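You operate a simulated robot arm through the tools that you are given. There is no shell and no other tool.

You are at the controls of a simulated robot arm. One attempt, no reset.

Task
Rinse both muddy carrots under the cold tap and lay them to drain.
Fine: they go on the drain board; the tap ends off. What is to be rubbed or washed off counts as gone when no trace of it is left.
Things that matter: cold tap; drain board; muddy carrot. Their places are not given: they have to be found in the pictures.

The check looks at the end state, three seconds after you hand in, the way a careful person would. Anything else that was tipped, shoved, dropped, spilled or broken makes it a failure.

Robot
A 6-joint arm with a fingered hand, fixed in place. Base frame: the origin is at the foot of the arm, x ahead of it, y to its left, z up; the work surface is at about z = 730. Lengths are in mm, angles in rad, forces in N, time in s.
With the tool pointing down near the work surface it reaches from about 280 to 720 mm from the base axis. Its first joint turns from -2.007 to 2.007 rad. Payload 4 kg.
The tool frame sits at the grasp point between the pads (the TCP): z along the fingers, y along the line on which they close. The tips reach 26 mm beyond it. The gripper opens to 132 mm. The gripper's body begins 73 mm behind the TCP. The gripper is a hand of 4 fingers: y runs from the thumb to the fingers, the wrist lies at [0, 0, -239] in the tool frame, and closing takes about 1.5 s.
Orientation is that of the tool frame in the base frame, as a unit quaternion [x, y, z, w]. With the fingers straight down and closing along the base's y, the tool's x points along the base's -x, its y along +y and its z along -z.

Tools
- The arm moves only by the tool send_rows. Its argument "plan" is one flat list of numbers, 6 for each row, row after row: the shift along the tool's x, y, z in mm, then the turn, a rotation vector about the tool's x, y, z in rad. In form: [tx, ty, tz, wx, wy, wz, tx, ty, tz, wx, wy, wz, ...]. A call has 1 to 20 rows; each row is the pose to reach, as a shift and turn from the pose commanded when the call began, along the tool's axes at that moment. "gripper" is the opening, from 0 (shut) to 1 (fully open), set as the call begins (left out, the last holds). Rows are played at 5 a second. More than 50 mm and 0.15 rad between two rows, or a gripper value outside its range, and nothing of the call is played. A pose out of reach is approached as far as the arm can. The call stops where the force on the tool passes 40 N (or 10 N more than at its start, if that is more) or the arm is blocked; 0.2 s more then pass. The fingers move at their own pace (about 153 mm/s each) and stop on an object; they squeeze with about 29 N. The grip force told is the motor's: it shows also when the fingers shut on nothing. Time passes only in rows, and 0.2 s behind the last, so rows that repeat a pose let the fingers close. It gives the time, the measured TCP pose, the force on the tool (base axes), the opening and the grip force at its end, in the units of the frame above (readings bear some noise), with the torque about the TCP (base axes, N m) and any sound that the robot's microphone picked up.
- Cameras (640 x 400 px; columns grow to the right, rows downward): "scene" is fixed at [57.4, 657.8, 1464.8]; the picture's right is [0.71, -0.71, -0.04], its down [-0.71, -0.71, 0.01] and it looks along [-0.03, 0.02, -1.00] (base axes); focal length 214 px, centre (320, 200). "wrist" rides on the gripper at [68, 2, -97] in the tool frame; the picture's right is [-0.03, 1.00, 0.00], its down [-0.82, -0.02, -0.58] and it looks along [-0.58, -0.01, 0.82] (tool axes); focal length 270 px, centre (320, 200).
- camera(camera): a new picture of that camera. The clock stands still meanwhile.
- move_column(by): slides the trunk up (or, below 0, down) by that many mm; the arm rides with it, the base frame stays. It gives what a move gives, with no picture.
- grasp_type(shape): the hand has 4 fingers and takes this shape, open, in about a second: jaw (thumb against the fingers, like two jaws); tri (thumb and two fingers); tip (a fingertip pinch); poke (one finger out to press); point (the index stretched); flat (the hand flat); cup (the hand cupped); fist (a fist). The gripper value then closes the fingers along that shape, each until it touches; the sizes above hold for jaw. It gives what a move gives, with no picture.
- measure_at(camera, pixels): for up to 12 pixels [column, row] of the newest picture of that camera ("zoom" is the newest enlarged one), the place [x, y, z] in the base frame of the surface seen there, good to about 2 mm, but the place of the scene camera against the robot may be out by one fixed shift of up to 18 mm in any direction. The clock stands still meanwhile.
- inspect(camera, box): a new picture of the part [left, top, right, bottom] of that camera's present view, enlarged. The clock stands still meanwhile.
- hand_in(): hands the job in; it is judged then, once.

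Open the gripper and draw the arm clear of the work before you hand the job in, unless the task says otherwise.

The tools are called after ">>>" as a command line: name --argument value ..., lists and objects as JSON in quotes. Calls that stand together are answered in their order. send_rows: Moves the arm, as the interface text tells. Its arguments: {"type":"object","properties":{"plan":{"type":"array","items":{"type":"number"}},"gripper":{"type":"number"}},"required":["plan"]} The other tools are called the same way: move_column (by) slides the trunk up or down; grasp_type (shape) gives the hand a shape; camera (camera) takes a picture; measure_at (camera, pixels) gives the place of the surface under pixels of a picture; inspect (camera, box) takes an enlarged picture of a part of a camera's view; hand_in () hands the job in.

At the start:

```text
t: 0.0
tcp_pos: [192.2, 361.7, 1405.9]
ee_rot: [0.0, 1.0, 0.001, 0.0]
force: [0.4, -0.1, -0.4]
torque: [-0.01, 0.02, 0.01]
width: 131.8
gripper_force: 0.0
shape: jaw
trunk travel left (down, up): [-925.0, 65.0]
```

scene: 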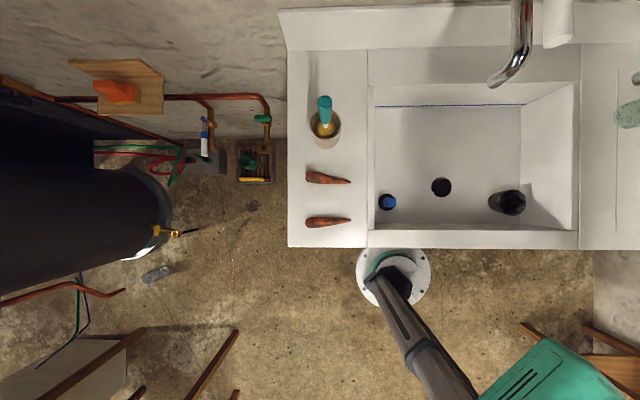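
wrist: 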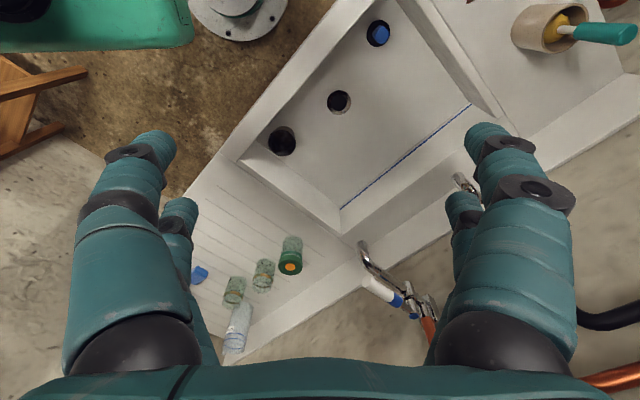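

I see two carrots at about (328,177) and (328,222) in the scene picture, a sink, and a tap at around (510,60). I take enlarged views to understand the tap and the drain board.

>>> inspect --camera "scene" --box '[440, 0, 640, 125]'

>>> inspect --camera "wrist" --box '[160, 150, 480, 350]'

>>> inspect --camera "scene" --box '[280, 80, 480, 260]'

```text
3.20 times, centred on (540, 62) of scene
```

zoom: 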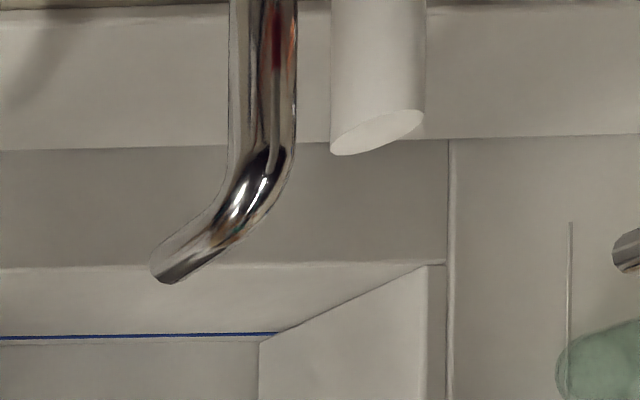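

```text
2.00 times, centred on (320, 250) of wrist
```

zoom: 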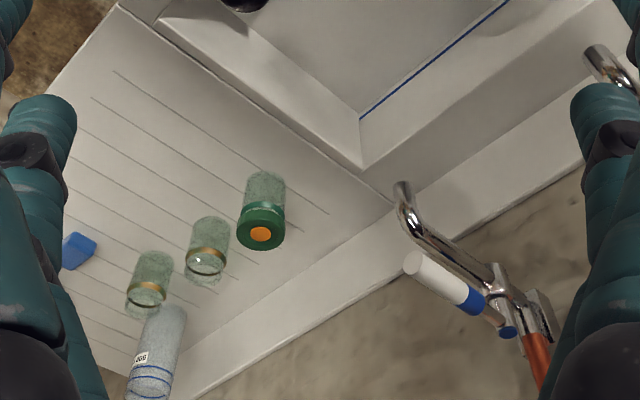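

```text
2.22 times, centred on (380, 170) of scene
```

zoom: 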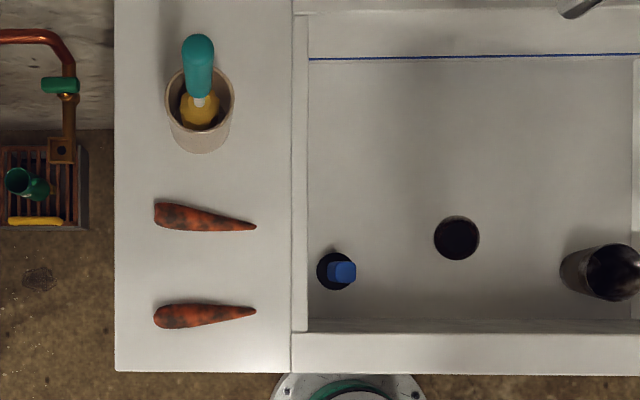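

I measure the carrots, basin, rims, tap spout and white cylinder in the scene view.

>>> measure_at --camera "scene" --pixels '[[308, 177], [328, 179], [349, 181], [308, 221], [328, 222], [349, 220], [298, 210], [450, 140], [440, 187], [494, 82], [520, 40], [557, 40]]'

>>> measure_at --camera "wrist" --pixels '[[362, 246], [365, 282], [385, 292], [410, 306], [425, 330], [291, 268], [262, 285], [234, 300], [238, 330], [198, 274], [280, 200], [260, 240]]'

>>> measure_at --camera "scene" --pixels '[[369, 87], [378, 105], [527, 103], [578, 85], [575, 232], [369, 235], [325, 110], [510, 203], [388, 202], [600, 120], [620, 200], [634, 120]]'

```text
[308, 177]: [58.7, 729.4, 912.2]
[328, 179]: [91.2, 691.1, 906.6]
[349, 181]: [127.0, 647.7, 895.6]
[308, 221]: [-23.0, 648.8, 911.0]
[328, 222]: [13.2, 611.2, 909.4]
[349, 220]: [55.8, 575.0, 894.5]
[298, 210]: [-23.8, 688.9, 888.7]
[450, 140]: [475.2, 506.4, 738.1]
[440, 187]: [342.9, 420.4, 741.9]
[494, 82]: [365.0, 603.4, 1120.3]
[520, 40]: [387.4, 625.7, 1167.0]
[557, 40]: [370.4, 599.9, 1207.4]
```

```text
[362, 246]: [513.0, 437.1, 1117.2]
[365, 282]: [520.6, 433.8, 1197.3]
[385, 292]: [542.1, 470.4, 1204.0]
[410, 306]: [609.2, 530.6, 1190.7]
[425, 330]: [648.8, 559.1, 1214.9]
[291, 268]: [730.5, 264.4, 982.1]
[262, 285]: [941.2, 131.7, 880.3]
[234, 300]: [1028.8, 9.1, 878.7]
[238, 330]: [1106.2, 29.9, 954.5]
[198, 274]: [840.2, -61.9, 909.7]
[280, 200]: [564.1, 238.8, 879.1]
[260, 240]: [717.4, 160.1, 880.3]
```

```text
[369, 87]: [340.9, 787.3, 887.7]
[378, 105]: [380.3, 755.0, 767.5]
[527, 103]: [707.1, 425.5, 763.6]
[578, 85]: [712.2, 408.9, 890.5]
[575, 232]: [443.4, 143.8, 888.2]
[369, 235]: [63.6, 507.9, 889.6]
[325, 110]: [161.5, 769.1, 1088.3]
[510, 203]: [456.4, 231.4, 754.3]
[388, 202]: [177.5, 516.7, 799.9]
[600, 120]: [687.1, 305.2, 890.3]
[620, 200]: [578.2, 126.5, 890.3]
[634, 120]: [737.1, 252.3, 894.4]
```

The scene shows the left board at z≈889 with carrots, and two taps (one spout at scene (494,82), another seen in the wrist view at (362,246), with a white lever and a blue ring). I turn the hand to face the wall so that the wrist camera can look at both taps.

>>> send_rows --plan '[-15, -20, 0, 0, 0, -0.131, -30, -40, 0, 0, 0, -0.262, -45, -60, 0, 0, 0, -0.393, -60, -80, 0, 0, 0, -0.524, -75, -100, 0, 0, 0, -0.655, -90, -120, 0, 0, 0, -0.785]'

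>>> camera --camera "wrist"

>>> camera --camera "scene"

```text
t: 1.4
tcp_pos: [281.9, 242.2, 1406.7]
ee_rot: [-0.383, 0.924, 0.0, 0.0]
force: [0.2, -1.0, -0.3]
torque: [0.04, 0.03, 0.05]
width: 132.0
gripper_force: 0.1
shape: jaw
trunk travel left (down, up): [-925.0, 65.0]
```

```text
taken
```

wrist: 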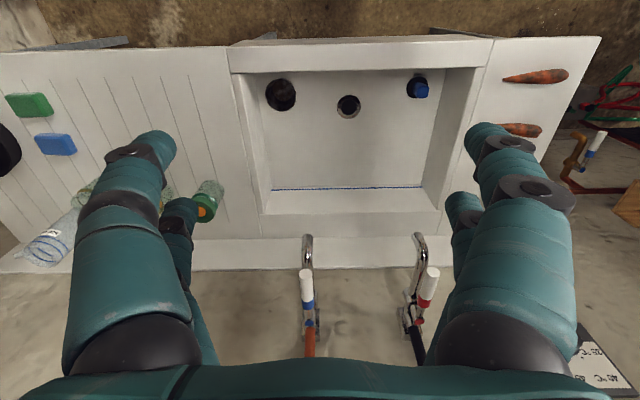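

```text
taken
```

scene: 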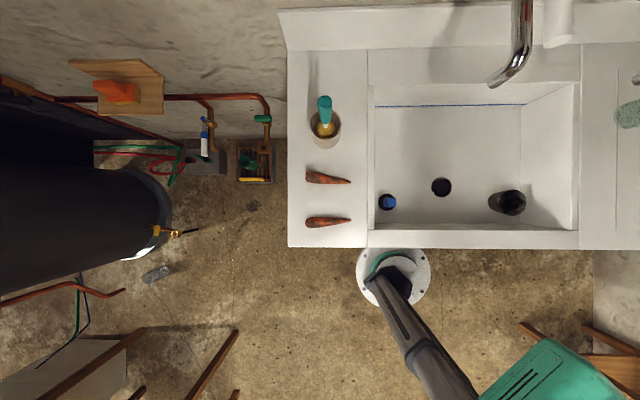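

The wrist view shows a blue-ringed white lever tap at (307,285) and a red-ringed one at (425,290). I enlarge both, plus the labels.

>>> inspect --camera "wrist" --box '[270, 220, 470, 345]'

>>> inspect --camera "wrist" --box '[540, 310, 640, 400]'

>>> inspect --camera "wrist" --box '[0, 60, 260, 280]'

>>> inspect --camera "wrist" --box '[240, 50, 460, 200]'

```text
3.20 times, centred on (370, 282) of wrist
```

zoom: 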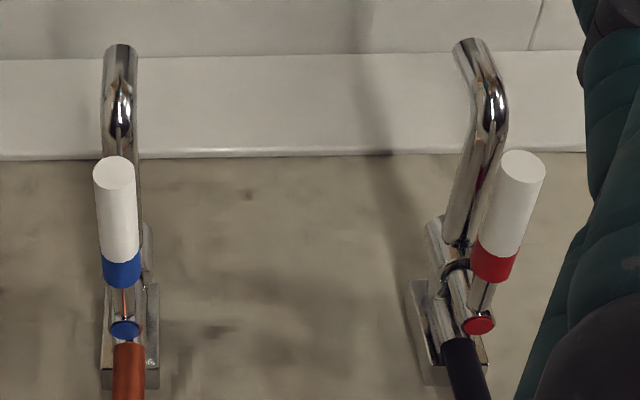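

```text
4.44 times, centred on (590, 355) of wrist
```

zoom: 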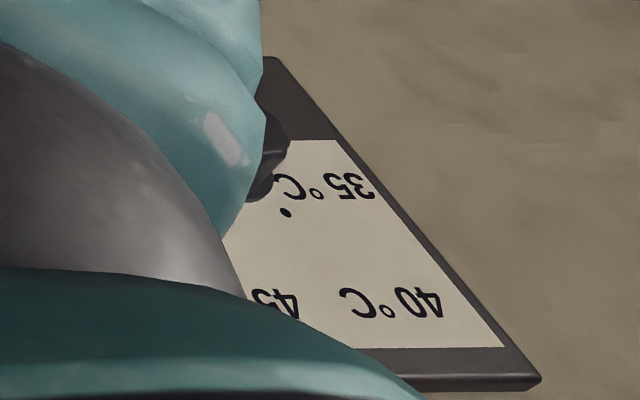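

```text
1.82 times, centred on (130, 170) of wrist
```

zoom: 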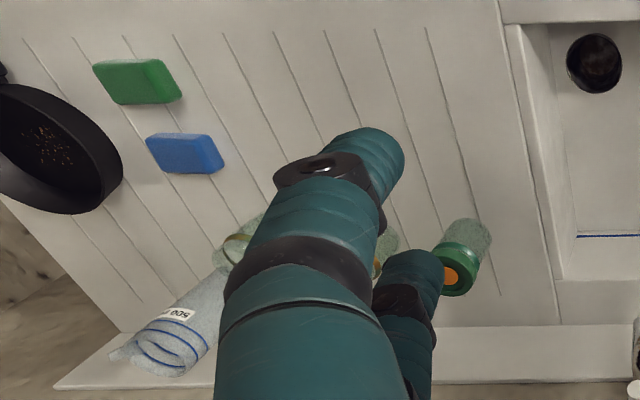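

```text
2.67 times, centred on (350, 125) of wrist
```

zoom: 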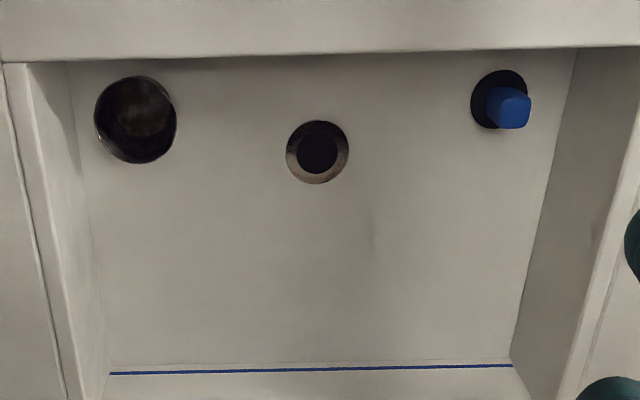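

I enlarge the taps again and measure points on the cold tap's lever, spout and pivot.

>>> inspect --camera "wrist" --box '[280, 225, 340, 345]'

```text
3.33 times, centred on (310, 285) of wrist
```

zoom: 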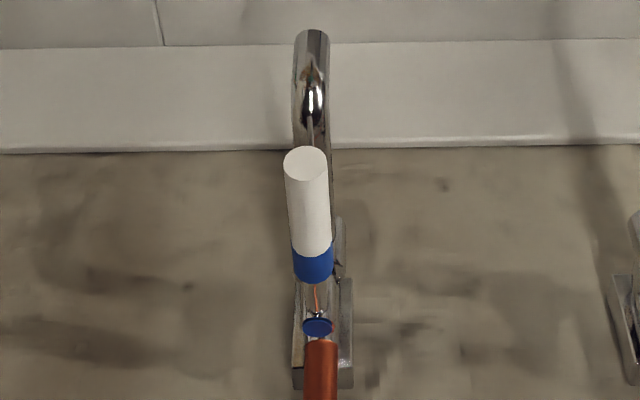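

The white lever runs from a blue disc (318,327 in zoom) to its tip at (305,163). I measure these to learn the geometry.

>>> measure_at --camera "zoom" --pixels '[[305, 163], [309, 190], [311, 220], [312, 255], [313, 272], [316, 300], [318, 328], [321, 360], [311, 40], [311, 80], [298, 375], [341, 260]]'

>>> measure_at --camera "wrist" --pixels '[[308, 238], [307, 252], [432, 272], [430, 285], [425, 300], [419, 321], [418, 236], [422, 250], [415, 345], [309, 345], [300, 330], [450, 200]]'

```text
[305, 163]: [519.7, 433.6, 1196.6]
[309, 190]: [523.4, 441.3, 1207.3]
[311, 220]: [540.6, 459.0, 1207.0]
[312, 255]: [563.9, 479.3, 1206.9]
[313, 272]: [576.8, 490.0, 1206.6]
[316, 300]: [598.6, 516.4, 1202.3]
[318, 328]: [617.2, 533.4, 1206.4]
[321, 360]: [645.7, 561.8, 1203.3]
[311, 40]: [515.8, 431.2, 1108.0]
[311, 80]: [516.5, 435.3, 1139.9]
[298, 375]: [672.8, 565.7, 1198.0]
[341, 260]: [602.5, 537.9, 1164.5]
```

```text
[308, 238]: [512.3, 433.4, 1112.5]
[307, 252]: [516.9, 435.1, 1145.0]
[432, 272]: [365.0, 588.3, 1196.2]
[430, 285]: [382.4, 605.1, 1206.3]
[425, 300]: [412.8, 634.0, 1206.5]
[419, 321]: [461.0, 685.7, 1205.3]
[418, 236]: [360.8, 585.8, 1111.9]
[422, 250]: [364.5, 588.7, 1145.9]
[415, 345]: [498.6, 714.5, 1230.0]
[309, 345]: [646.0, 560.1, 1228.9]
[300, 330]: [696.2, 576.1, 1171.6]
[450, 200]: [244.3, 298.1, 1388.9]
```

The cold lever lies along v≈(0.71,0.71) with its pivot near (617,533) and tip near (518,434), z≈1197. I now measure the carrots and drain board in the wrist view to check the scene camera's shift.

>>> inspect --camera "wrist" --box '[460, 40, 600, 150]'

>>> measure_at --camera "wrist" --pixels '[[505, 79], [536, 77], [566, 74], [510, 129], [540, 130], [418, 88], [200, 90], [220, 60], [190, 60], [232, 70], [205, 205], [60, 145]]'

>>> measure_at --camera "scene" --pixels '[[306, 176], [328, 178], [350, 181], [305, 222], [328, 222], [350, 219], [390, 203], [368, 247], [579, 246], [289, 246], [285, 50], [495, 85]]'

```text
3.64 times, centred on (530, 95) of wrist
```

zoom: 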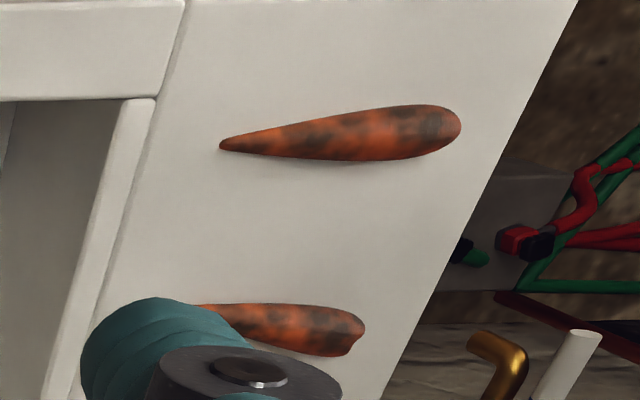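

```text
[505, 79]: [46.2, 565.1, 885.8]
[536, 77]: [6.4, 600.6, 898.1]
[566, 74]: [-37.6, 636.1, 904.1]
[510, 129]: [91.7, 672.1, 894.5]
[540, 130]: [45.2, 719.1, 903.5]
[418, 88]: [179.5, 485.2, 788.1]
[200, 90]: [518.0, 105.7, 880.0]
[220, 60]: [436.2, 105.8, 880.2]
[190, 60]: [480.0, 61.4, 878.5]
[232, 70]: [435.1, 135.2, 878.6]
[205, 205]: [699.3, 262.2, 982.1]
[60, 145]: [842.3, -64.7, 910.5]
```

```text
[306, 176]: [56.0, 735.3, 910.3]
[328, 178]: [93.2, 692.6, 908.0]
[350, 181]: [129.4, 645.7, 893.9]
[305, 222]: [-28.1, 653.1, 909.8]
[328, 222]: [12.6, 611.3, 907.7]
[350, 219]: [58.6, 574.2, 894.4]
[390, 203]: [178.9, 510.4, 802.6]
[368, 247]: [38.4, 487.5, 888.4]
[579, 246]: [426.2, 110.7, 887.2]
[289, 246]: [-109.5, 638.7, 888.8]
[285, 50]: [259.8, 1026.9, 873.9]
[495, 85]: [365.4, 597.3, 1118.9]
```

The wrist camera puts the board at z≈880 and the carrots about (9,12,8) mm off the scene readings, so the scene shift is known now. I move the hand towards the cold lever, staying above it, and look again.

>>> send_rows --plan '[-40, -6, 10, 0, 0, 0, -80, -12, 20, 0, 0, 0, -120, -20, 40, 0, 0, 0, -160, -26, 60, 0, 0, 0, -190, -32, 77, 0, 0, 0]' --gripper 0.5

>>> camera --camera "wrist"

>>> camera --camera "scene"

```text
t: 2.6
tcp_pos: [441.2, 354.3, 1330.3]
ee_rot: [-0.382, 0.924, 0.0, 0.0]
force: [0.5, 0.1, 0.1]
torque: [-0.03, 0.05, 0.02]
width: 66.3
gripper_force: 0.1
shape: jaw
trunk travel left (down, up): [-925.0, 65.0]
```

```text
taken
```

wrist: 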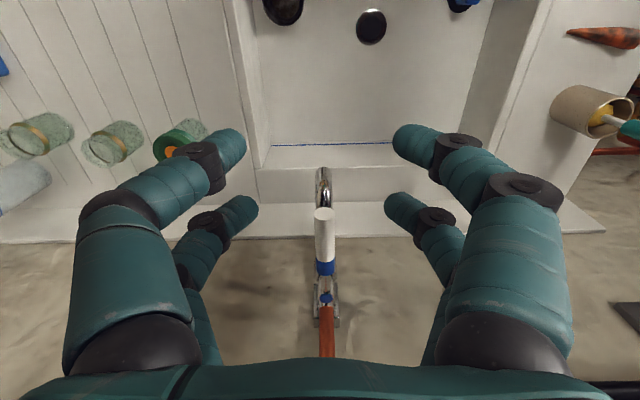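

```text
taken
```

scene: 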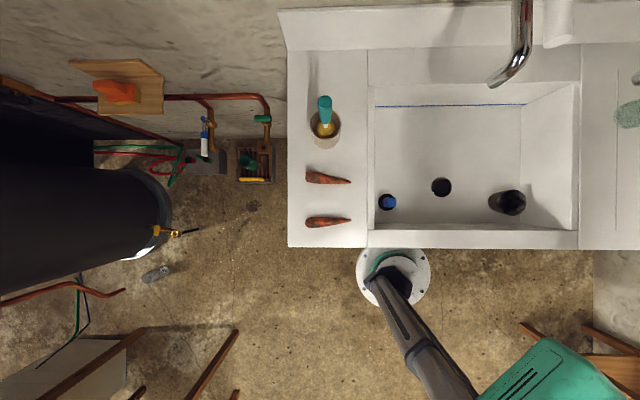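

The lever now sits between the finger pairs at (325,235). I enlarge the tap from this nearer view to understand the pivot.

>>> inspect --camera "wrist" --box '[275, 155, 375, 335]'

>>> measure_at --camera "wrist" --pixels '[[324, 214], [325, 230], [325, 250], [325, 268], [326, 284], [326, 298], [322, 175], [322, 190], [228, 145], [240, 205], [410, 140], [400, 205]]'

```text
2.22 times, centred on (325, 245) of wrist
```

zoom: 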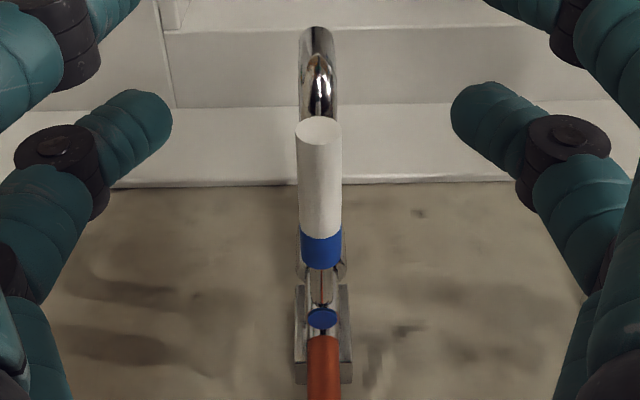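

```text
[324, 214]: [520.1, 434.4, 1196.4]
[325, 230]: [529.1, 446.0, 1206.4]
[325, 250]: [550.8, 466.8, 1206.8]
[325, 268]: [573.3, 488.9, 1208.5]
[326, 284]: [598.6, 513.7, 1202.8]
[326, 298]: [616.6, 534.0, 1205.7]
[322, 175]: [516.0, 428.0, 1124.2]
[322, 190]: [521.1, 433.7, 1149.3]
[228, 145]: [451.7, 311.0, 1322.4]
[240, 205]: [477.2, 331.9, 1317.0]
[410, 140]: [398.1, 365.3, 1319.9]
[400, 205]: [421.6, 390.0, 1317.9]
```

Readings agree: the lever is at u≈60, z 1187–1207 and the spout's top is below 1165. I move over the lever's outer part and lower the open hand around it.

>>> send_rows --plan '[-40, 1, 0, 0, 0, 0, -80, 1, 0, 0, 0, 0, -124, 1, 0, 0, 0, 0, -124, 1, 40, 0, 0, 0, -124, 1, 80, 0, 0, 0, -124, 1, 110, 0, 0, 0, -124, 1, 122, 0, 0, 0]' --gripper 0.5

>>> camera --camera "wrist"

>>> camera --camera "scene"

```text
t: 4.2
tcp_pos: [530.1, 446.2, 1217.1]
ee_rot: [-0.383, 0.924, 0.0, -0.001]
force: [0.4, -0.2, 0.4]
torque: [-0.01, -0.03, -0.03]
width: 66.4
gripper_force: 0.1
shape: jaw
out of reach, approached as far as the arm can: row 3, 4, 5, 6, 7
trunk travel left (down, up): [-925.0, 65.0]
```

```text
taken
```

wrist: 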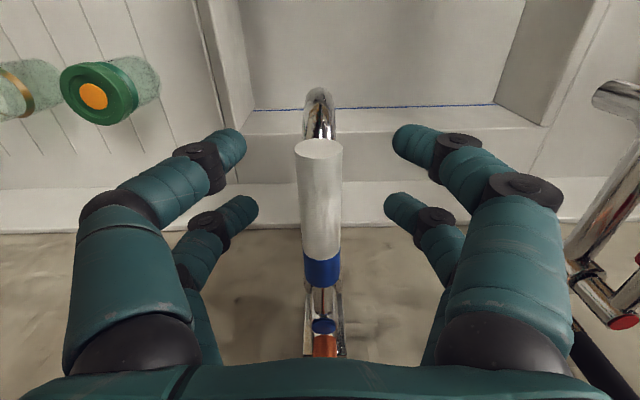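

```text
taken
```

scene: 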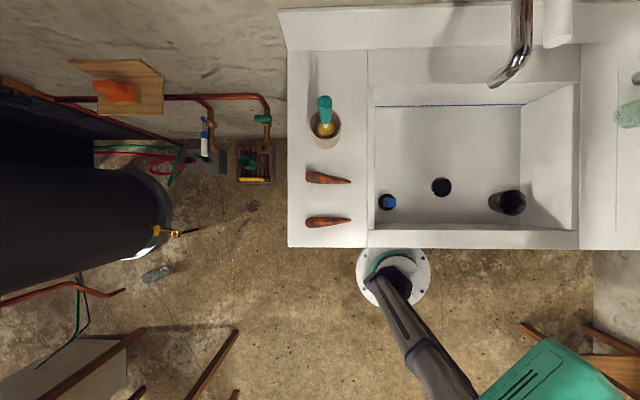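

The arm stops at z≈1217, a little high due to reach, with the lever between the fingers at (320,200). I lower the trunk by 10 mm.

>>> move_column --by -10

>>> camera --camera "wrist"

```text
t: 4.8
tcp_pos: [530.8, 446.9, 1207.6]
ee_rot: [-0.383, 0.924, -0.001, -0.001]
force: [-0.2, -0.3, 0.5]
torque: [-0.02, 0.01, -0.03]
width: 66.3
gripper_force: 0.1
shape: jaw
trunk travel left (down, up): [-915.0, 75.0]
```

```text
taken
```

wrist: 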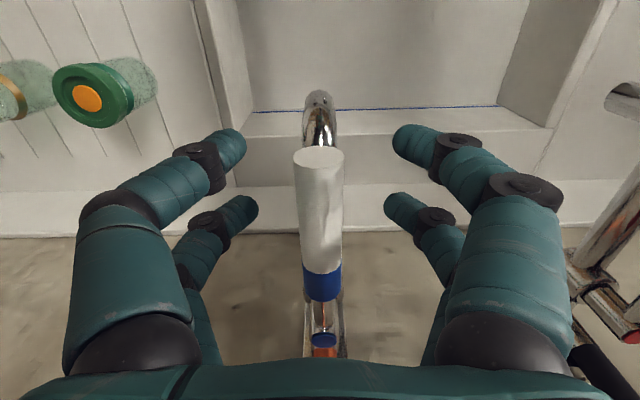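

The lever lies cleanly between the fingers. To gain reach for swinging it, I raise the hand 80 mm and then drop the trunk by the same amount.

>>> send_rows --plan '[0, 0, -30, 0, 0, 0, 0, 0, -60, 0, 0, 0, 0, 0, -90, 0, 0, 0]'

>>> move_column --by -80

```text
t: 5.6
tcp_pos: [511.3, 428.4, 1274.2]
ee_rot: [-0.383, 0.924, -0.001, -0.001]
force: [-0.4, 0.7, 0.0]
torque: [-0.01, 0.03, -0.05]
width: 66.7
gripper_force: 0.0
shape: jaw
out of reach, approached as far as the arm can: row 1, 2, 3
trunk travel left (down, up): [-915.0, 75.0]
```

```text
t: 6.8
tcp_pos: [511.8, 428.3, 1193.0]
ee_rot: [-0.382, 0.924, 0.0, -0.001]
force: [-0.4, 0.2, -0.7]
torque: [-0.03, 0.02, -0.02]
width: 66.6
gripper_force: 0.1
shape: jaw
trunk travel left (down, up): [-835.0, 155.0]
```

The hand is now at z≈1193, v≈665, still straddling. I move forward and up slightly and test reach.

>>> send_rows --plan '[-3, -1, -12, 0, 0, 0, -12, -1, -14, 0, 0, 0, -22, -1, -14, 0, 0, 0]'

>>> camera --camera "wrist"

```text
t: 7.5
tcp_pos: [509.5, 426.5, 1202.0]
ee_rot: [-0.383, 0.924, -0.001, -0.001]
force: [-0.3, 1.4, 0.2]
torque: [-0.02, 0.0, 0.05]
width: 66.3
gripper_force: 0.1
shape: jaw
out of reach, approached as far as the arm can: row 1, 2, 3
trunk travel left (down, up): [-835.0, 155.0]
```

```text
taken
```

wrist: 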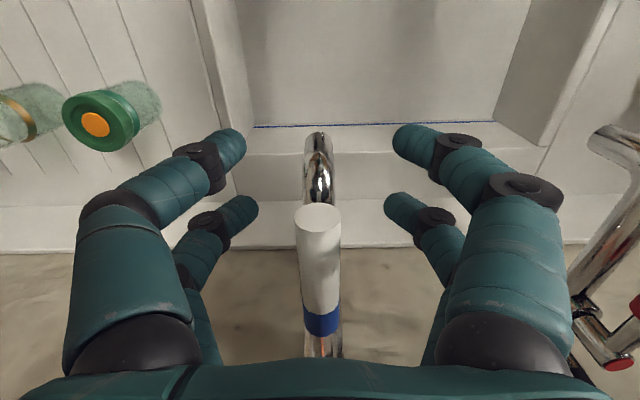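

Lowering the trunk cut the reach, so the shoulder wants to be higher. I raise the trunk to its top.

>>> move_column --by 150

>>> send_rows --plan '[-8, -1, 0, 0, 0, 0, -16, -1, 0, 0, 0, 0, -24, -1, 0, 0, 0, 0]'

```text
t: 9.3
tcp_pos: [509.1, 426.1, 1350.3]
ee_rot: [-0.382, 0.924, 0.0, -0.001]
force: [0.5, 0.1, 0.4]
torque: [-0.02, -0.01, 0.02]
width: 66.7
gripper_force: 0.0
shape: jaw
trunk travel left (down, up): [-985.0, 5.0]
```

```text
t: 10.1
tcp_pos: [514.3, 428.5, 1342.6]
ee_rot: [-0.382, 0.924, 0.0, -0.001]
force: [0.1, 0.4, 0.9]
torque: [-0.03, 0.05, 0.05]
width: 66.4
gripper_force: 0.1
shape: jaw
out of reach, approached as far as the arm can: row 1, 2, 3
trunk travel left (down, up): [-985.0, 5.0]
```

Now I lower the hand again along the lever with more reach available: down 130 mm, forward 20 mm.

>>> send_rows --plan '[0, 0, 40, 0, 0, 0, 0, 0, 80, 0, 0, 0, -10, 0, 110, 0, 0, 0, -20, 0, 130, 0, 0, 0, -22, 0, 136, 0, 0, 0]'

>>> camera --camera "wrist"

```text
t: 11.3
tcp_pos: [528.2, 444.6, 1206.3]
ee_rot: [-0.383, 0.924, -0.001, -0.001]
force: [-1.3, -0.8, -0.8]
torque: [0.01, 0.01, -0.01]
width: 66.4
gripper_force: 0.0
shape: jaw
trunk travel left (down, up): [-985.0, 5.0]
```

```text
taken
```

wrist: 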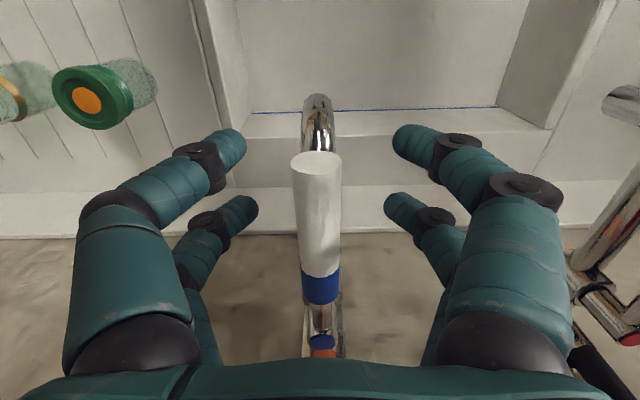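

In reach now, with the lever at (320,220) in the gap. I push it towards the picture's left (base +u) in small steps and watch the force.

>>> send_rows --plan '[0, -10, 0, 0, 0, 0, 0, -18, 0, 0, 0, 0, 0, -24, 0, 0, 0, 0, 0, -28, 0, 0, 0, 0, 0, -32, 0, 0, 0, 0, 0, -36, 0, 0, 0, 0]'

>>> camera --camera "wrist"

```text
t: 12.7
tcp_pos: [553.3, 419.5, 1208.5]
ee_rot: [-0.383, 0.924, 0.0, -0.001]
force: [-0.4, 0.2, 0.6]
torque: [-0.01, -0.01, 0.0]
width: 67.0
gripper_force: 0.1
shape: jaw
trunk travel left (down, up): [-985.0, 5.0]
```

```text
taken
```

wrist: 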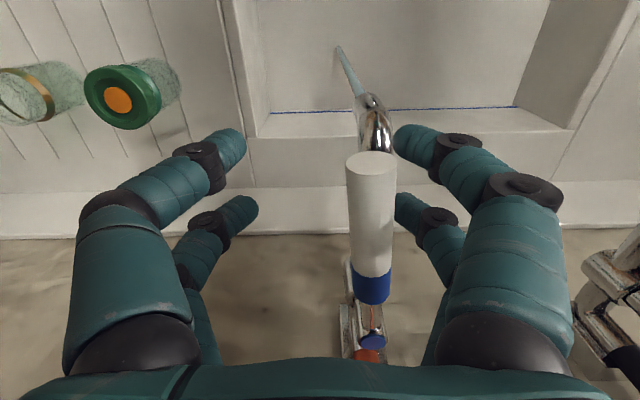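

Water is already running: a stream shows from (365,95) to (340,48). I open the lever a bit more for a good flow.

>>> send_rows --plan '[0, -5, 0, 0, 0, 0, 0, -10, 0, 0, 0, 0, 0, -15, 0, 0, 0, 0, 0, -20, 0, 0, 0, 0]'

>>> camera --camera "wrist"

>>> inspect --camera "wrist" --box '[260, 0, 480, 150]'

```text
t: 13.7
tcp_pos: [568.3, 403.7, 1206.3]
ee_rot: [-0.383, 0.924, 0.0, -0.001]
force: [0.7, 1.5, 0.2]
torque: [0.01, 0.0, 0.02]
width: 66.9
gripper_force: 0.1
shape: jaw
trunk travel left (down, up): [-985.0, 5.0]
```

```text
taken
```

wrist: 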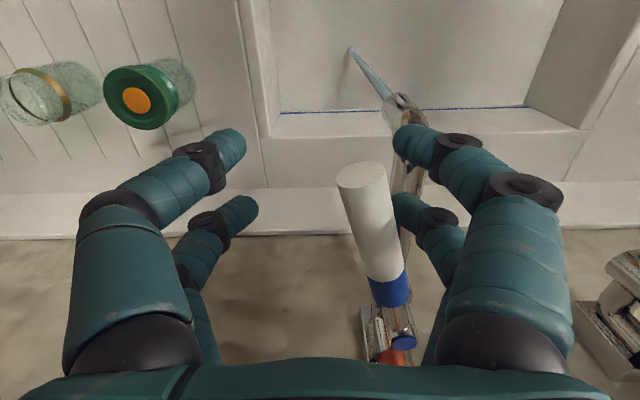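

```text
2.67 times, centred on (370, 75) of wrist
```

zoom: 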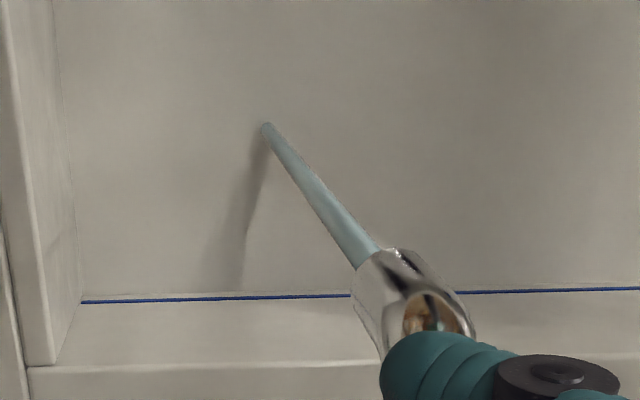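

The stream is steady and falls straight into the basin. I leave the tap open, lift off the lever, back away, and swing over to the nearer carrot while turning the hand across it.

>>> send_rows --plan '[0, 0, -15, 0, 0, 0, 0, 0, -30, 0, 0, 0, 40, 0, -30, 0, 0, 0, 80, 0, -30, 0, 0, 0, 120, 0, -30, 0, 0, 0, 150, 0, -30, 0, 0, 0, 159, 45, -30, 0, 0, 0.126, 168, 90, -30, 0, 0, 0.252, 177, 135, -30, 0, 0, 0.378, 186, 180, -30, 0, 0, 0.503, 195, 225, -30, 0, 0, 0.629, 204, 270, -30, 0, 0, 0.755, 213, 315, -30, 0, 0, 0.881, 222, 360, -30, 0, 0, 1.007, 231, 405, -30, 0, 0, 1.133, 240, 450, -30, 0, 0, 1.258, 250, 495, -30, 0, 0, 1.384, 259, 537, -30, 0, 0, 1.51]' --gripper 0.6

>>> camera --camera "wrist"

>>> camera --camera "scene"

```text
t: 17.5
tcp_pos: [2.9, 601.5, 1239.5]
ee_rot: [0.356, 0.935, -0.001, 0.0]
force: [-0.4, 0.0, 0.0]
torque: [0.04, 0.0, -0.03]
width: 78.6
gripper_force: 0.0
shape: jaw
trunk travel left (down, up): [-985.0, 5.0]
```

```text
taken
```

wrist: 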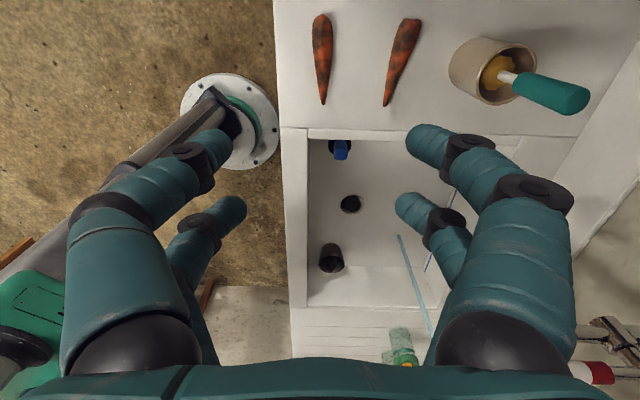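

```text
taken
```

scene: 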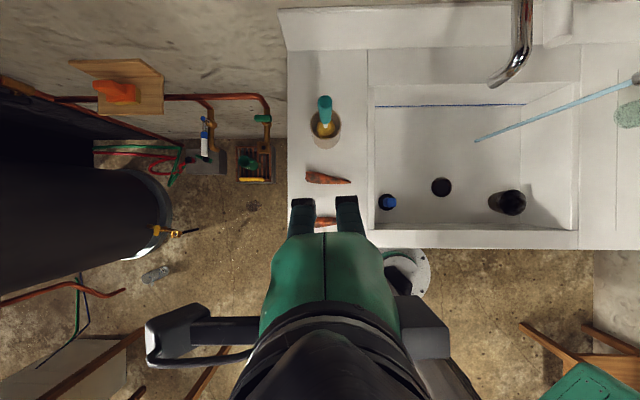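

Both carrots show in the wrist view: the near one from (322,18) to (323,104), the other from (409,22) to (387,105). I measure them precisely.

>>> measure_at --camera "wrist" --pixels '[[322, 20], [322, 45], [322, 70], [323, 100], [409, 24], [403, 50], [395, 75], [388, 102], [350, 60], [300, 90], [341, 150], [480, 55]]'

>>> inspect --camera "wrist" --box '[290, 0, 440, 115]'

```text
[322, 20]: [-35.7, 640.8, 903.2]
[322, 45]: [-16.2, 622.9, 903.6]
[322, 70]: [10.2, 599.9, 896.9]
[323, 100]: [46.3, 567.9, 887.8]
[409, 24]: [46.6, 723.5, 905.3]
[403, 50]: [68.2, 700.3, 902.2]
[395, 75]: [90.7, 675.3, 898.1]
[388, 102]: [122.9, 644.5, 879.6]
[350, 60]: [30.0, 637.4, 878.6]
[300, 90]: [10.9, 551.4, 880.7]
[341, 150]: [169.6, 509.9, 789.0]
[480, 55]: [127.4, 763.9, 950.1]
```

```text
3.48 times, centred on (365, 58) of wrist
```

zoom: 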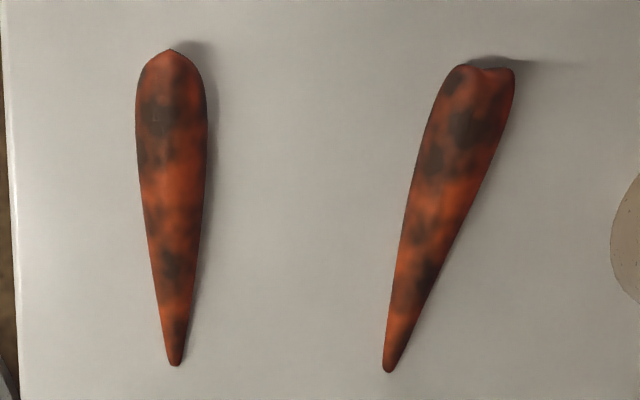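

Carrot axes are clear: the near one runs (-38,643)→(51,564). I centre the hand over its thick half and lower the trunk to about 45 mm above the board.

>>> send_rows --plan '[11, 2, 0, 0, 0, 0, 22, 4, 0, 0, 0, 0]' --gripper 0.6

>>> move_column --by -280

>>> camera --camera "wrist"

>>> camera --camera "scene"

```text
t: 18.1
tcp_pos: [-8.6, 618.6, 1238.4]
ee_rot: [0.354, 0.935, -0.001, -0.001]
force: [0.9, -0.6, 1.0]
torque: [0.05, 0.01, -0.04]
width: 78.8
gripper_force: 0.0
shape: jaw
trunk travel left (down, up): [-985.0, 5.0]
```

```text
t: 20.9
tcp_pos: [-8.2, 618.8, 958.3]
ee_rot: [0.354, 0.935, 0.0, -0.001]
force: [1.2, 0.6, 0.0]
torque: [-0.05, -0.01, 0.0]
width: 78.7
gripper_force: 0.1
shape: jaw
trunk travel left (down, up): [-705.0, 285.0]
```

```text
taken
```

wrist: 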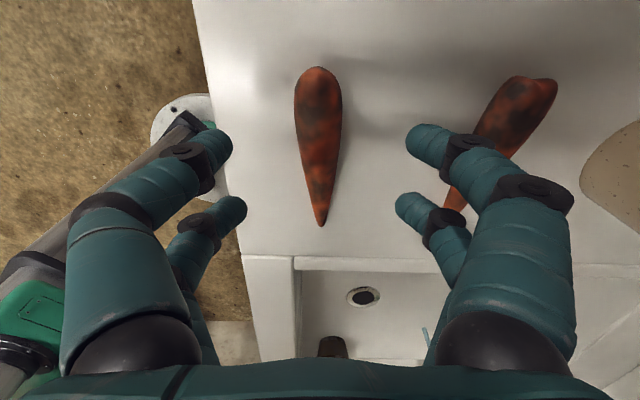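

```text
taken
```

scene: 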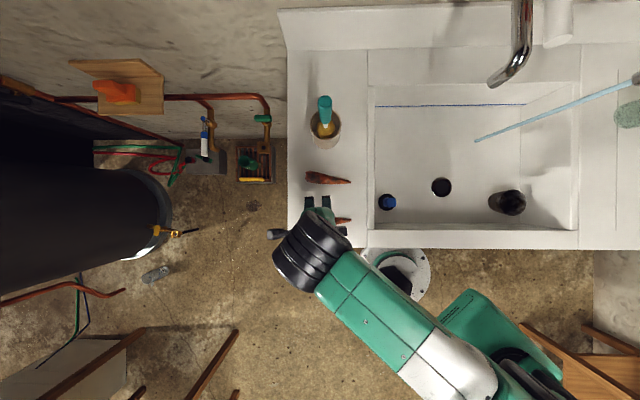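

The carrot (tip (321,225)) is centred between the fingers. I lower the hand to about 5 mm above tip contact with the board.

>>> send_rows --plan '[0, 0, 12, 0, 0, 0, 0, 0, 24, 0, 0, 0, 0, 0, 36, 0, 0, 0, 0, 0, 43, 0, 0, 0, 0, 0, 46, 0, 0, 0]' --gripper 0.6

>>> camera --camera "wrist"

```text
t: 22.1
tcp_pos: [-9.6, 619.1, 913.3]
ee_rot: [0.354, 0.935, 0.0, 0.0]
force: [-0.4, 1.0, 0.8]
torque: [0.0, -0.01, 0.01]
width: 78.9
gripper_force: 0.0
shape: jaw
trunk travel left (down, up): [-705.0, 285.0]
```

```text
taken
```

wrist: 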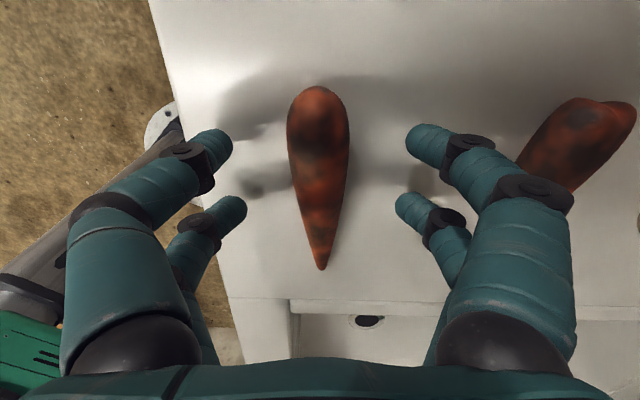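

The carrot lies straight between both finger pairs. I go 4 mm lower and close the fingers gently, letting time pass.

>>> send_rows --plan '[0, 0, 2, 0, 0, 0, 0, 0, 4, 0, 0, 0]' --gripper 0.6

>>> send_rows --plan '[0, 0, 0, 0, 0, 0, 0, 0, 0, 0, 0, 0, 0, 0, 0, 0, 0, 0, 0, 0, 0, 0, 0, 0, 0, 0, 0, 0, 0, 0, 0, 0, 0, 0, 0, 0, 0, 0, 0, 0, 0, 0, 0, 0, 0, 0, 0, 0]' --gripper 0.0

>>> camera --camera "wrist"

```text
t: 22.7
tcp_pos: [-7.3, 617.9, 910.4]
ee_rot: [0.355, 0.935, -0.002, 0.0]
force: [-0.8, -0.1, 0.3]
torque: [0.0, 0.02, 0.01]
width: 78.7
gripper_force: 0.1
shape: jaw
trunk travel left (down, up): [-705.0, 285.0]
```

```text
t: 24.5
tcp_pos: [-9.6, 618.8, 910.4]
ee_rot: [0.355, 0.935, 0.0, -0.001]
force: [0.4, -1.6, 0.4]
torque: [-0.07, -0.06, -0.02]
width: 19.2
gripper_force: 13.8
shape: jaw
trunk travel left (down, up): [-705.0, 285.0]
```

```text
taken
```

wrist: 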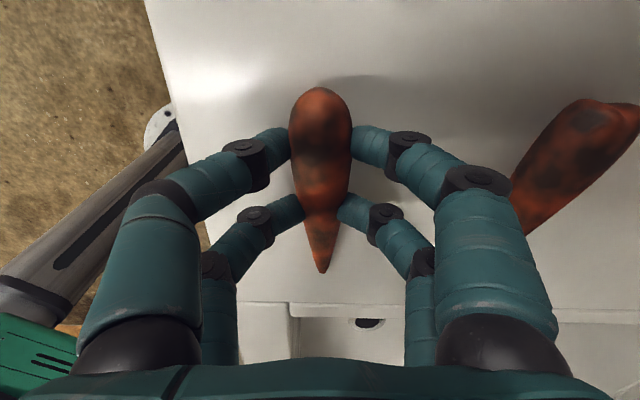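

The fingers hold the carrot by its sides (width 19, grip force 14 N) at (290–350,140) and (300–340,205). I lift it 60 mm and check.

>>> send_rows --plan '[0, 0, -10, 0, 0, 0, 0, 0, -25, 0, 0, 0, 0, 0, -45, 0, 0, 0, 0, 0, -65, 0, 0, 0]'

>>> camera --camera "wrist"

```text
t: 25.5
tcp_pos: [-8.2, 616.4, 974.3]
ee_rot: [0.354, 0.935, 0.0, 0.0]
force: [0.1, -0.2, -0.4]
torque: [-0.01, -0.01, 0.0]
width: 19.1
gripper_force: 14.1
shape: jaw
trunk travel left (down, up): [-705.0, 285.0]
```

```text
taken
```

wrist: 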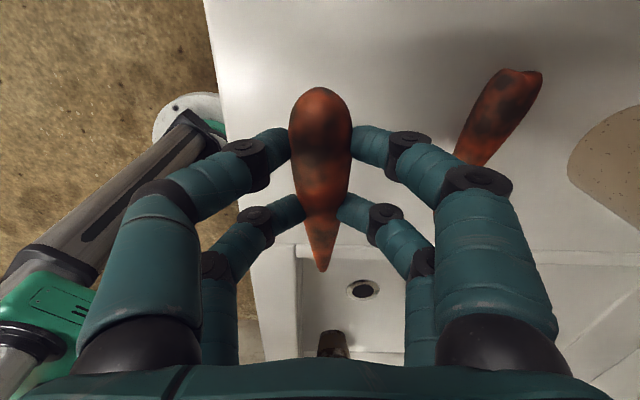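

The carrot is firmly held. I measure where the stream falls, using the scene picture.

>>> camera --camera "scene"

>>> measure_at --camera "scene" --pixels '[[477, 140], [500, 131], [520, 124], [550, 112], [580, 101], [610, 90], [630, 83], [475, 141]]'

```text
taken
```

scene: 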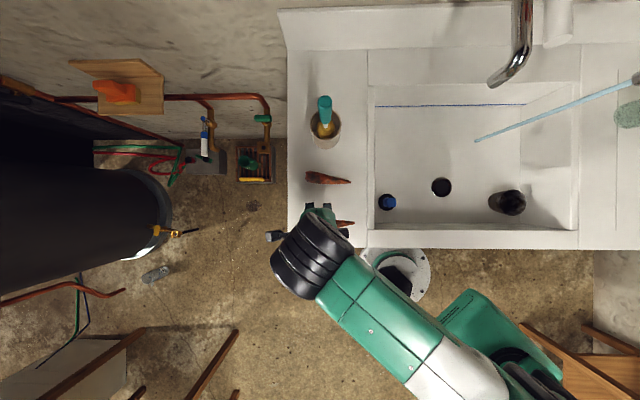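

```text
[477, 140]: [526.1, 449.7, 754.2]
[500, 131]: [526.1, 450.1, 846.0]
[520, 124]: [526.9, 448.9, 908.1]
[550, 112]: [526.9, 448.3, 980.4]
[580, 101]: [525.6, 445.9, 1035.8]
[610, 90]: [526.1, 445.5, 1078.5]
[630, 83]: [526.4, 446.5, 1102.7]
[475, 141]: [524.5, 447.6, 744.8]
```

The stream is at about (517,436) true, i.e. u≈57, v≈674. I carry the carrot over the basin to the left of the stream, staying well in front of the taps.

>>> send_rows --plan '[-43, 8, -5, 0, 0, 0.007, -86, 18, -10, 0, 0, 0.014, -129, 30, -15, 0, 0, 0.021, -172, 42, -15, 0, 0, 0.028, -215, 54, -15, 0, 0, 0.035, -258, 66, -15, 0, 0, 0.042, -301, 79, -15, 0, 0, 0.049, -344, 92, -15, 0, 0, 0.055, -387, 106, -15, 0, 0, 0.061]'

>>> camera --camera "wrist"

>>> camera --camera "scene"

```text
t: 27.5
tcp_pos: [351.3, 439.4, 988.5]
ee_rot: [0.383, 0.924, -0.001, -0.001]
force: [0.2, -0.1, -0.3]
torque: [-0.04, 0.0, 0.0]
width: 18.9
gripper_force: 13.8
shape: jaw
trunk travel left (down, up): [-705.0, 285.0]
```

```text
taken
```

wrist: 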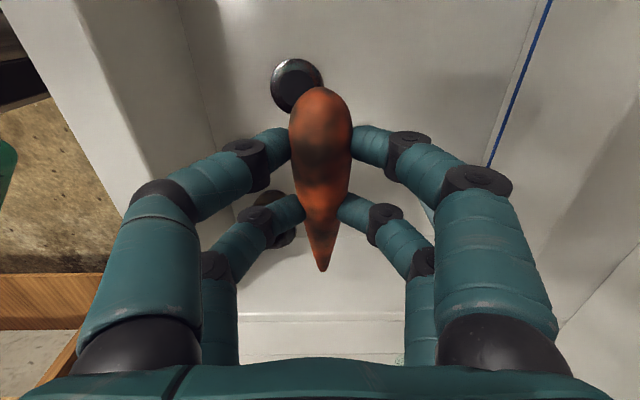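

```text
taken
```

scene: 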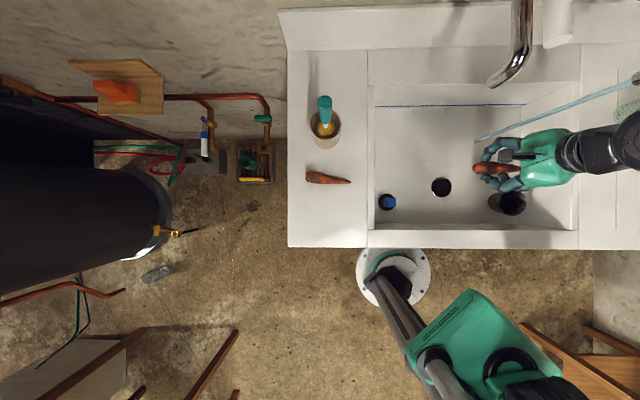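

Position is u≈-62, v≈559. I now tilt the hand about the carrot's axis (fingers towards the wall) while moving forward, keeping the tip short of the stream.

>>> send_rows --plan '[0, 12, 2, -0.12, 0, 0, 0, 25, 4, -0.24, 0, 0, 0, 37, 6, -0.36, 0, 0, 0, 50, 9, -0.48, 0, 0, 0, 62, 11, -0.6, 0, 0, 0, 75, 13, -0.72, 0, 0, 0, 87, 15, -0.84, 0, 0, 0, 100, 18, -0.96, 0, 0]'

>>> camera --camera "wrist"

>>> camera --camera "scene"

```text
t: 29.3
tcp_pos: [423.5, 497.8, 967.6]
ee_rot: [0.364, 0.828, 0.387, 0.177]
force: [-0.4, 1.6, 0.6]
torque: [-0.06, 0.02, -0.02]
width: 18.9
gripper_force: 14.4
shape: jaw
out of reach, approached as far as the arm can: row 7, 8
trunk travel left (down, up): [-705.0, 285.0]
```

```text
taken
```

wrist: 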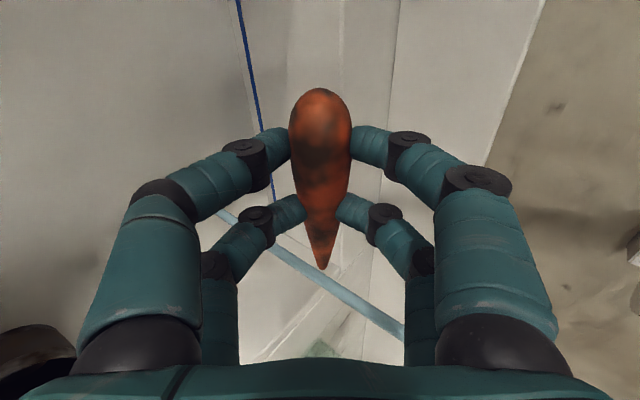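

```text
taken
```

scene: 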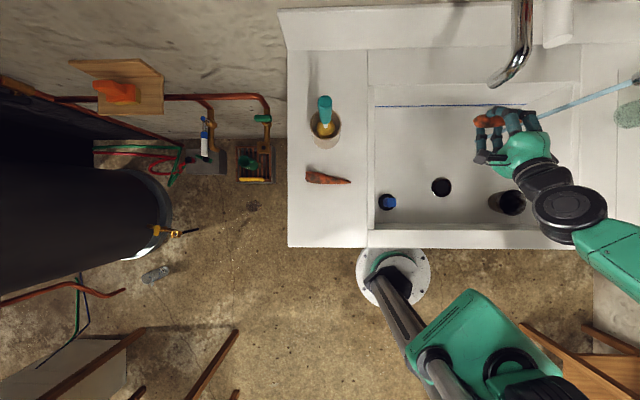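

The tilt reached about 50°, enough; the stream is visible passing behind the carrot tip at (330,290). I move forward about 12 mm to bring the carrot's axis under the stream and then begin to slide the tip into it.

>>> send_rows --plan '[0, 4, 5, 0, 0, 0, -10, 7, 9, 0, 0, 0, -25, 8, 10, 0, 0, 0]'

>>> camera --camera "wrist"

>>> camera --camera "scene"

```text
t: 30.1
tcp_pos: [450.0, 490.7, 971.6]
ee_rot: [0.352, 0.832, 0.389, 0.181]
force: [0.1, 0.2, -1.5]
torque: [-0.02, -0.01, -0.03]
width: 19.1
gripper_force: 14.4
shape: jaw
trunk travel left (down, up): [-705.0, 285.0]
```

```text
taken
```

wrist: 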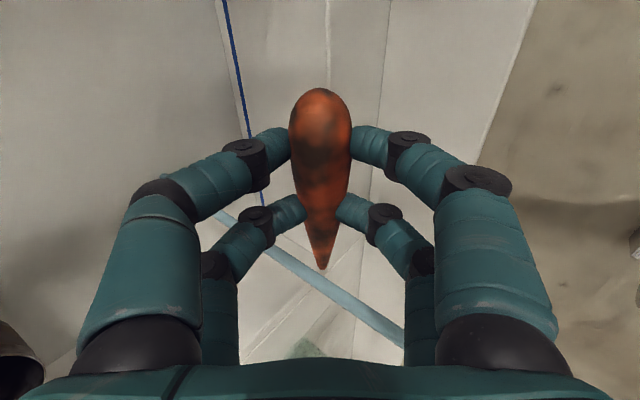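

```text
taken
```

scene: 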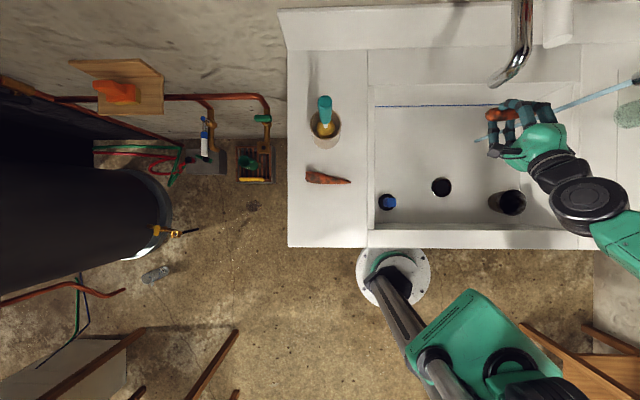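

The stream passes just beyond the tip: I measure the tip (322,264) and the stream around (318,283) to align them.

>>> measure_at --camera "wrist" --pixels '[[322, 264], [322, 250], [320, 120], [318, 283], [345, 299], [290, 263], [370, 316], [235, 222], [225, 215]]'

```text
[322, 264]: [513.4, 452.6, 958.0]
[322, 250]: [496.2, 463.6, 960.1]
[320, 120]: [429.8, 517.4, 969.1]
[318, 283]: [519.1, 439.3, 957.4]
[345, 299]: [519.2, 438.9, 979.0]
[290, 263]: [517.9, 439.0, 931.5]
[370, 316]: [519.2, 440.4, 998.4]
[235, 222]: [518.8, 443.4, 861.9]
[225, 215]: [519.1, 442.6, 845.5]
```

The stream is at about v≈677, the carrot's axis around v≈681, with the tip still 17 mm short in u. I back off 5 mm and sweep the carrot lengthwise through the stream.

>>> send_rows --plan '[-7, -3, -3.6, 0, 0, 0, -14, -2.9, -3.3, 0, 0, 0, -21, -2.8, -3, 0, 0, 0, -28, -2.6, -2.8, 0, 0, 0, -35, -2.5, -2.5, 0, 0, 0, -42, -2.3, -2.3, 0, 0, 0, -49, -2.2, -2, 0, 0, 0, -56, -2, -1.7, 0, 0, 0, -63, -1.9, -1.4, 0, 0, 0, -70, -1.8, -1.2, 0, 0, 0, -77, -1.6, -0.9, 0, 0, 0, -84, -1.5, -0.6, 0, 0, 0, -91, -1.3, -0.3, 0, 0, 0, -98, -1.2, -0.1, 0, 0, 0, -105, -1, 0.2, 0, 0, 0, -112, -0.9, 0.5, 0, 0, 0, -119, -0.8, 0.8, 0, 0, 0, -126, -0.6, 1, 0, 0, 0, -133, -0.5, 1.3, 0, 0, 0, -140, -0.4, 1.6, 0, 0, 0]'

>>> camera --camera "wrist"

>>> camera --camera "scene"

```text
t: 34.3
tcp_pos: [509.7, 430.3, 981.4]
ee_rot: [0.354, 0.831, 0.387, 0.183]
force: [-0.1, -0.6, 0.1]
torque: [0.0, 0.02, 0.0]
width: 18.9
gripper_force: 13.7
shape: jaw
out of reach, approached as far as the arm can: row 13, 14, 15, 16, 17, 18, 19, 20
trunk travel left (down, up): [-705.0, 285.0]
```

```text
taken
```

wrist: 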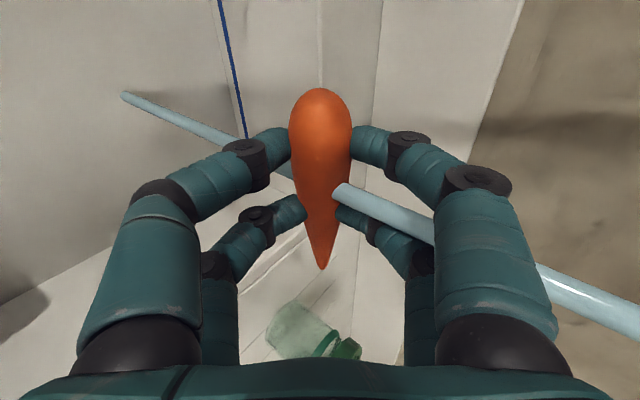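

```text
taken
```

scene: 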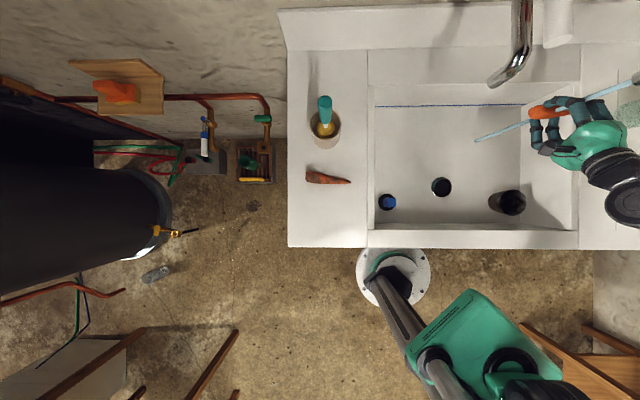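

The carrot already looks clean orange on the visible side, though the stream has only reached its middle. I enlarge to check for traces.

>>> inspect --camera "wrist" --box '[260, 70, 400, 280]'

>>> inspect --camera "scene" --box '[500, 80, 600, 170]'

```text
1.90 times, centred on (330, 175) of wrist
```

zoom: 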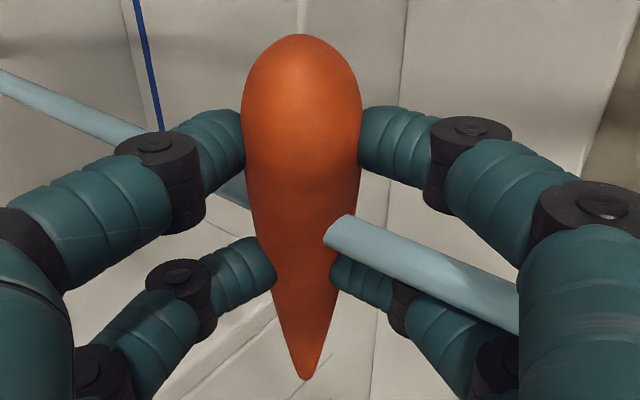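

```text
4.44 times, centred on (550, 125) of scene
```

zoom: 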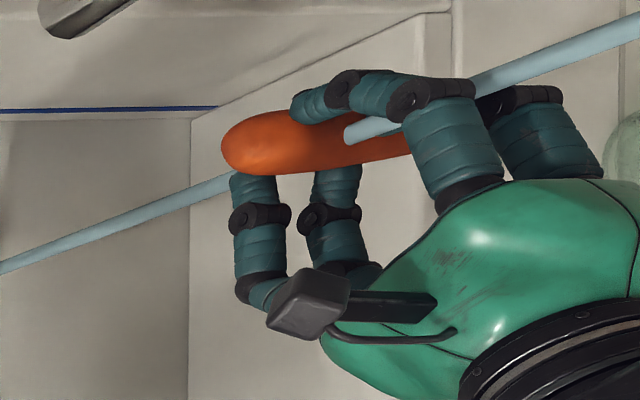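

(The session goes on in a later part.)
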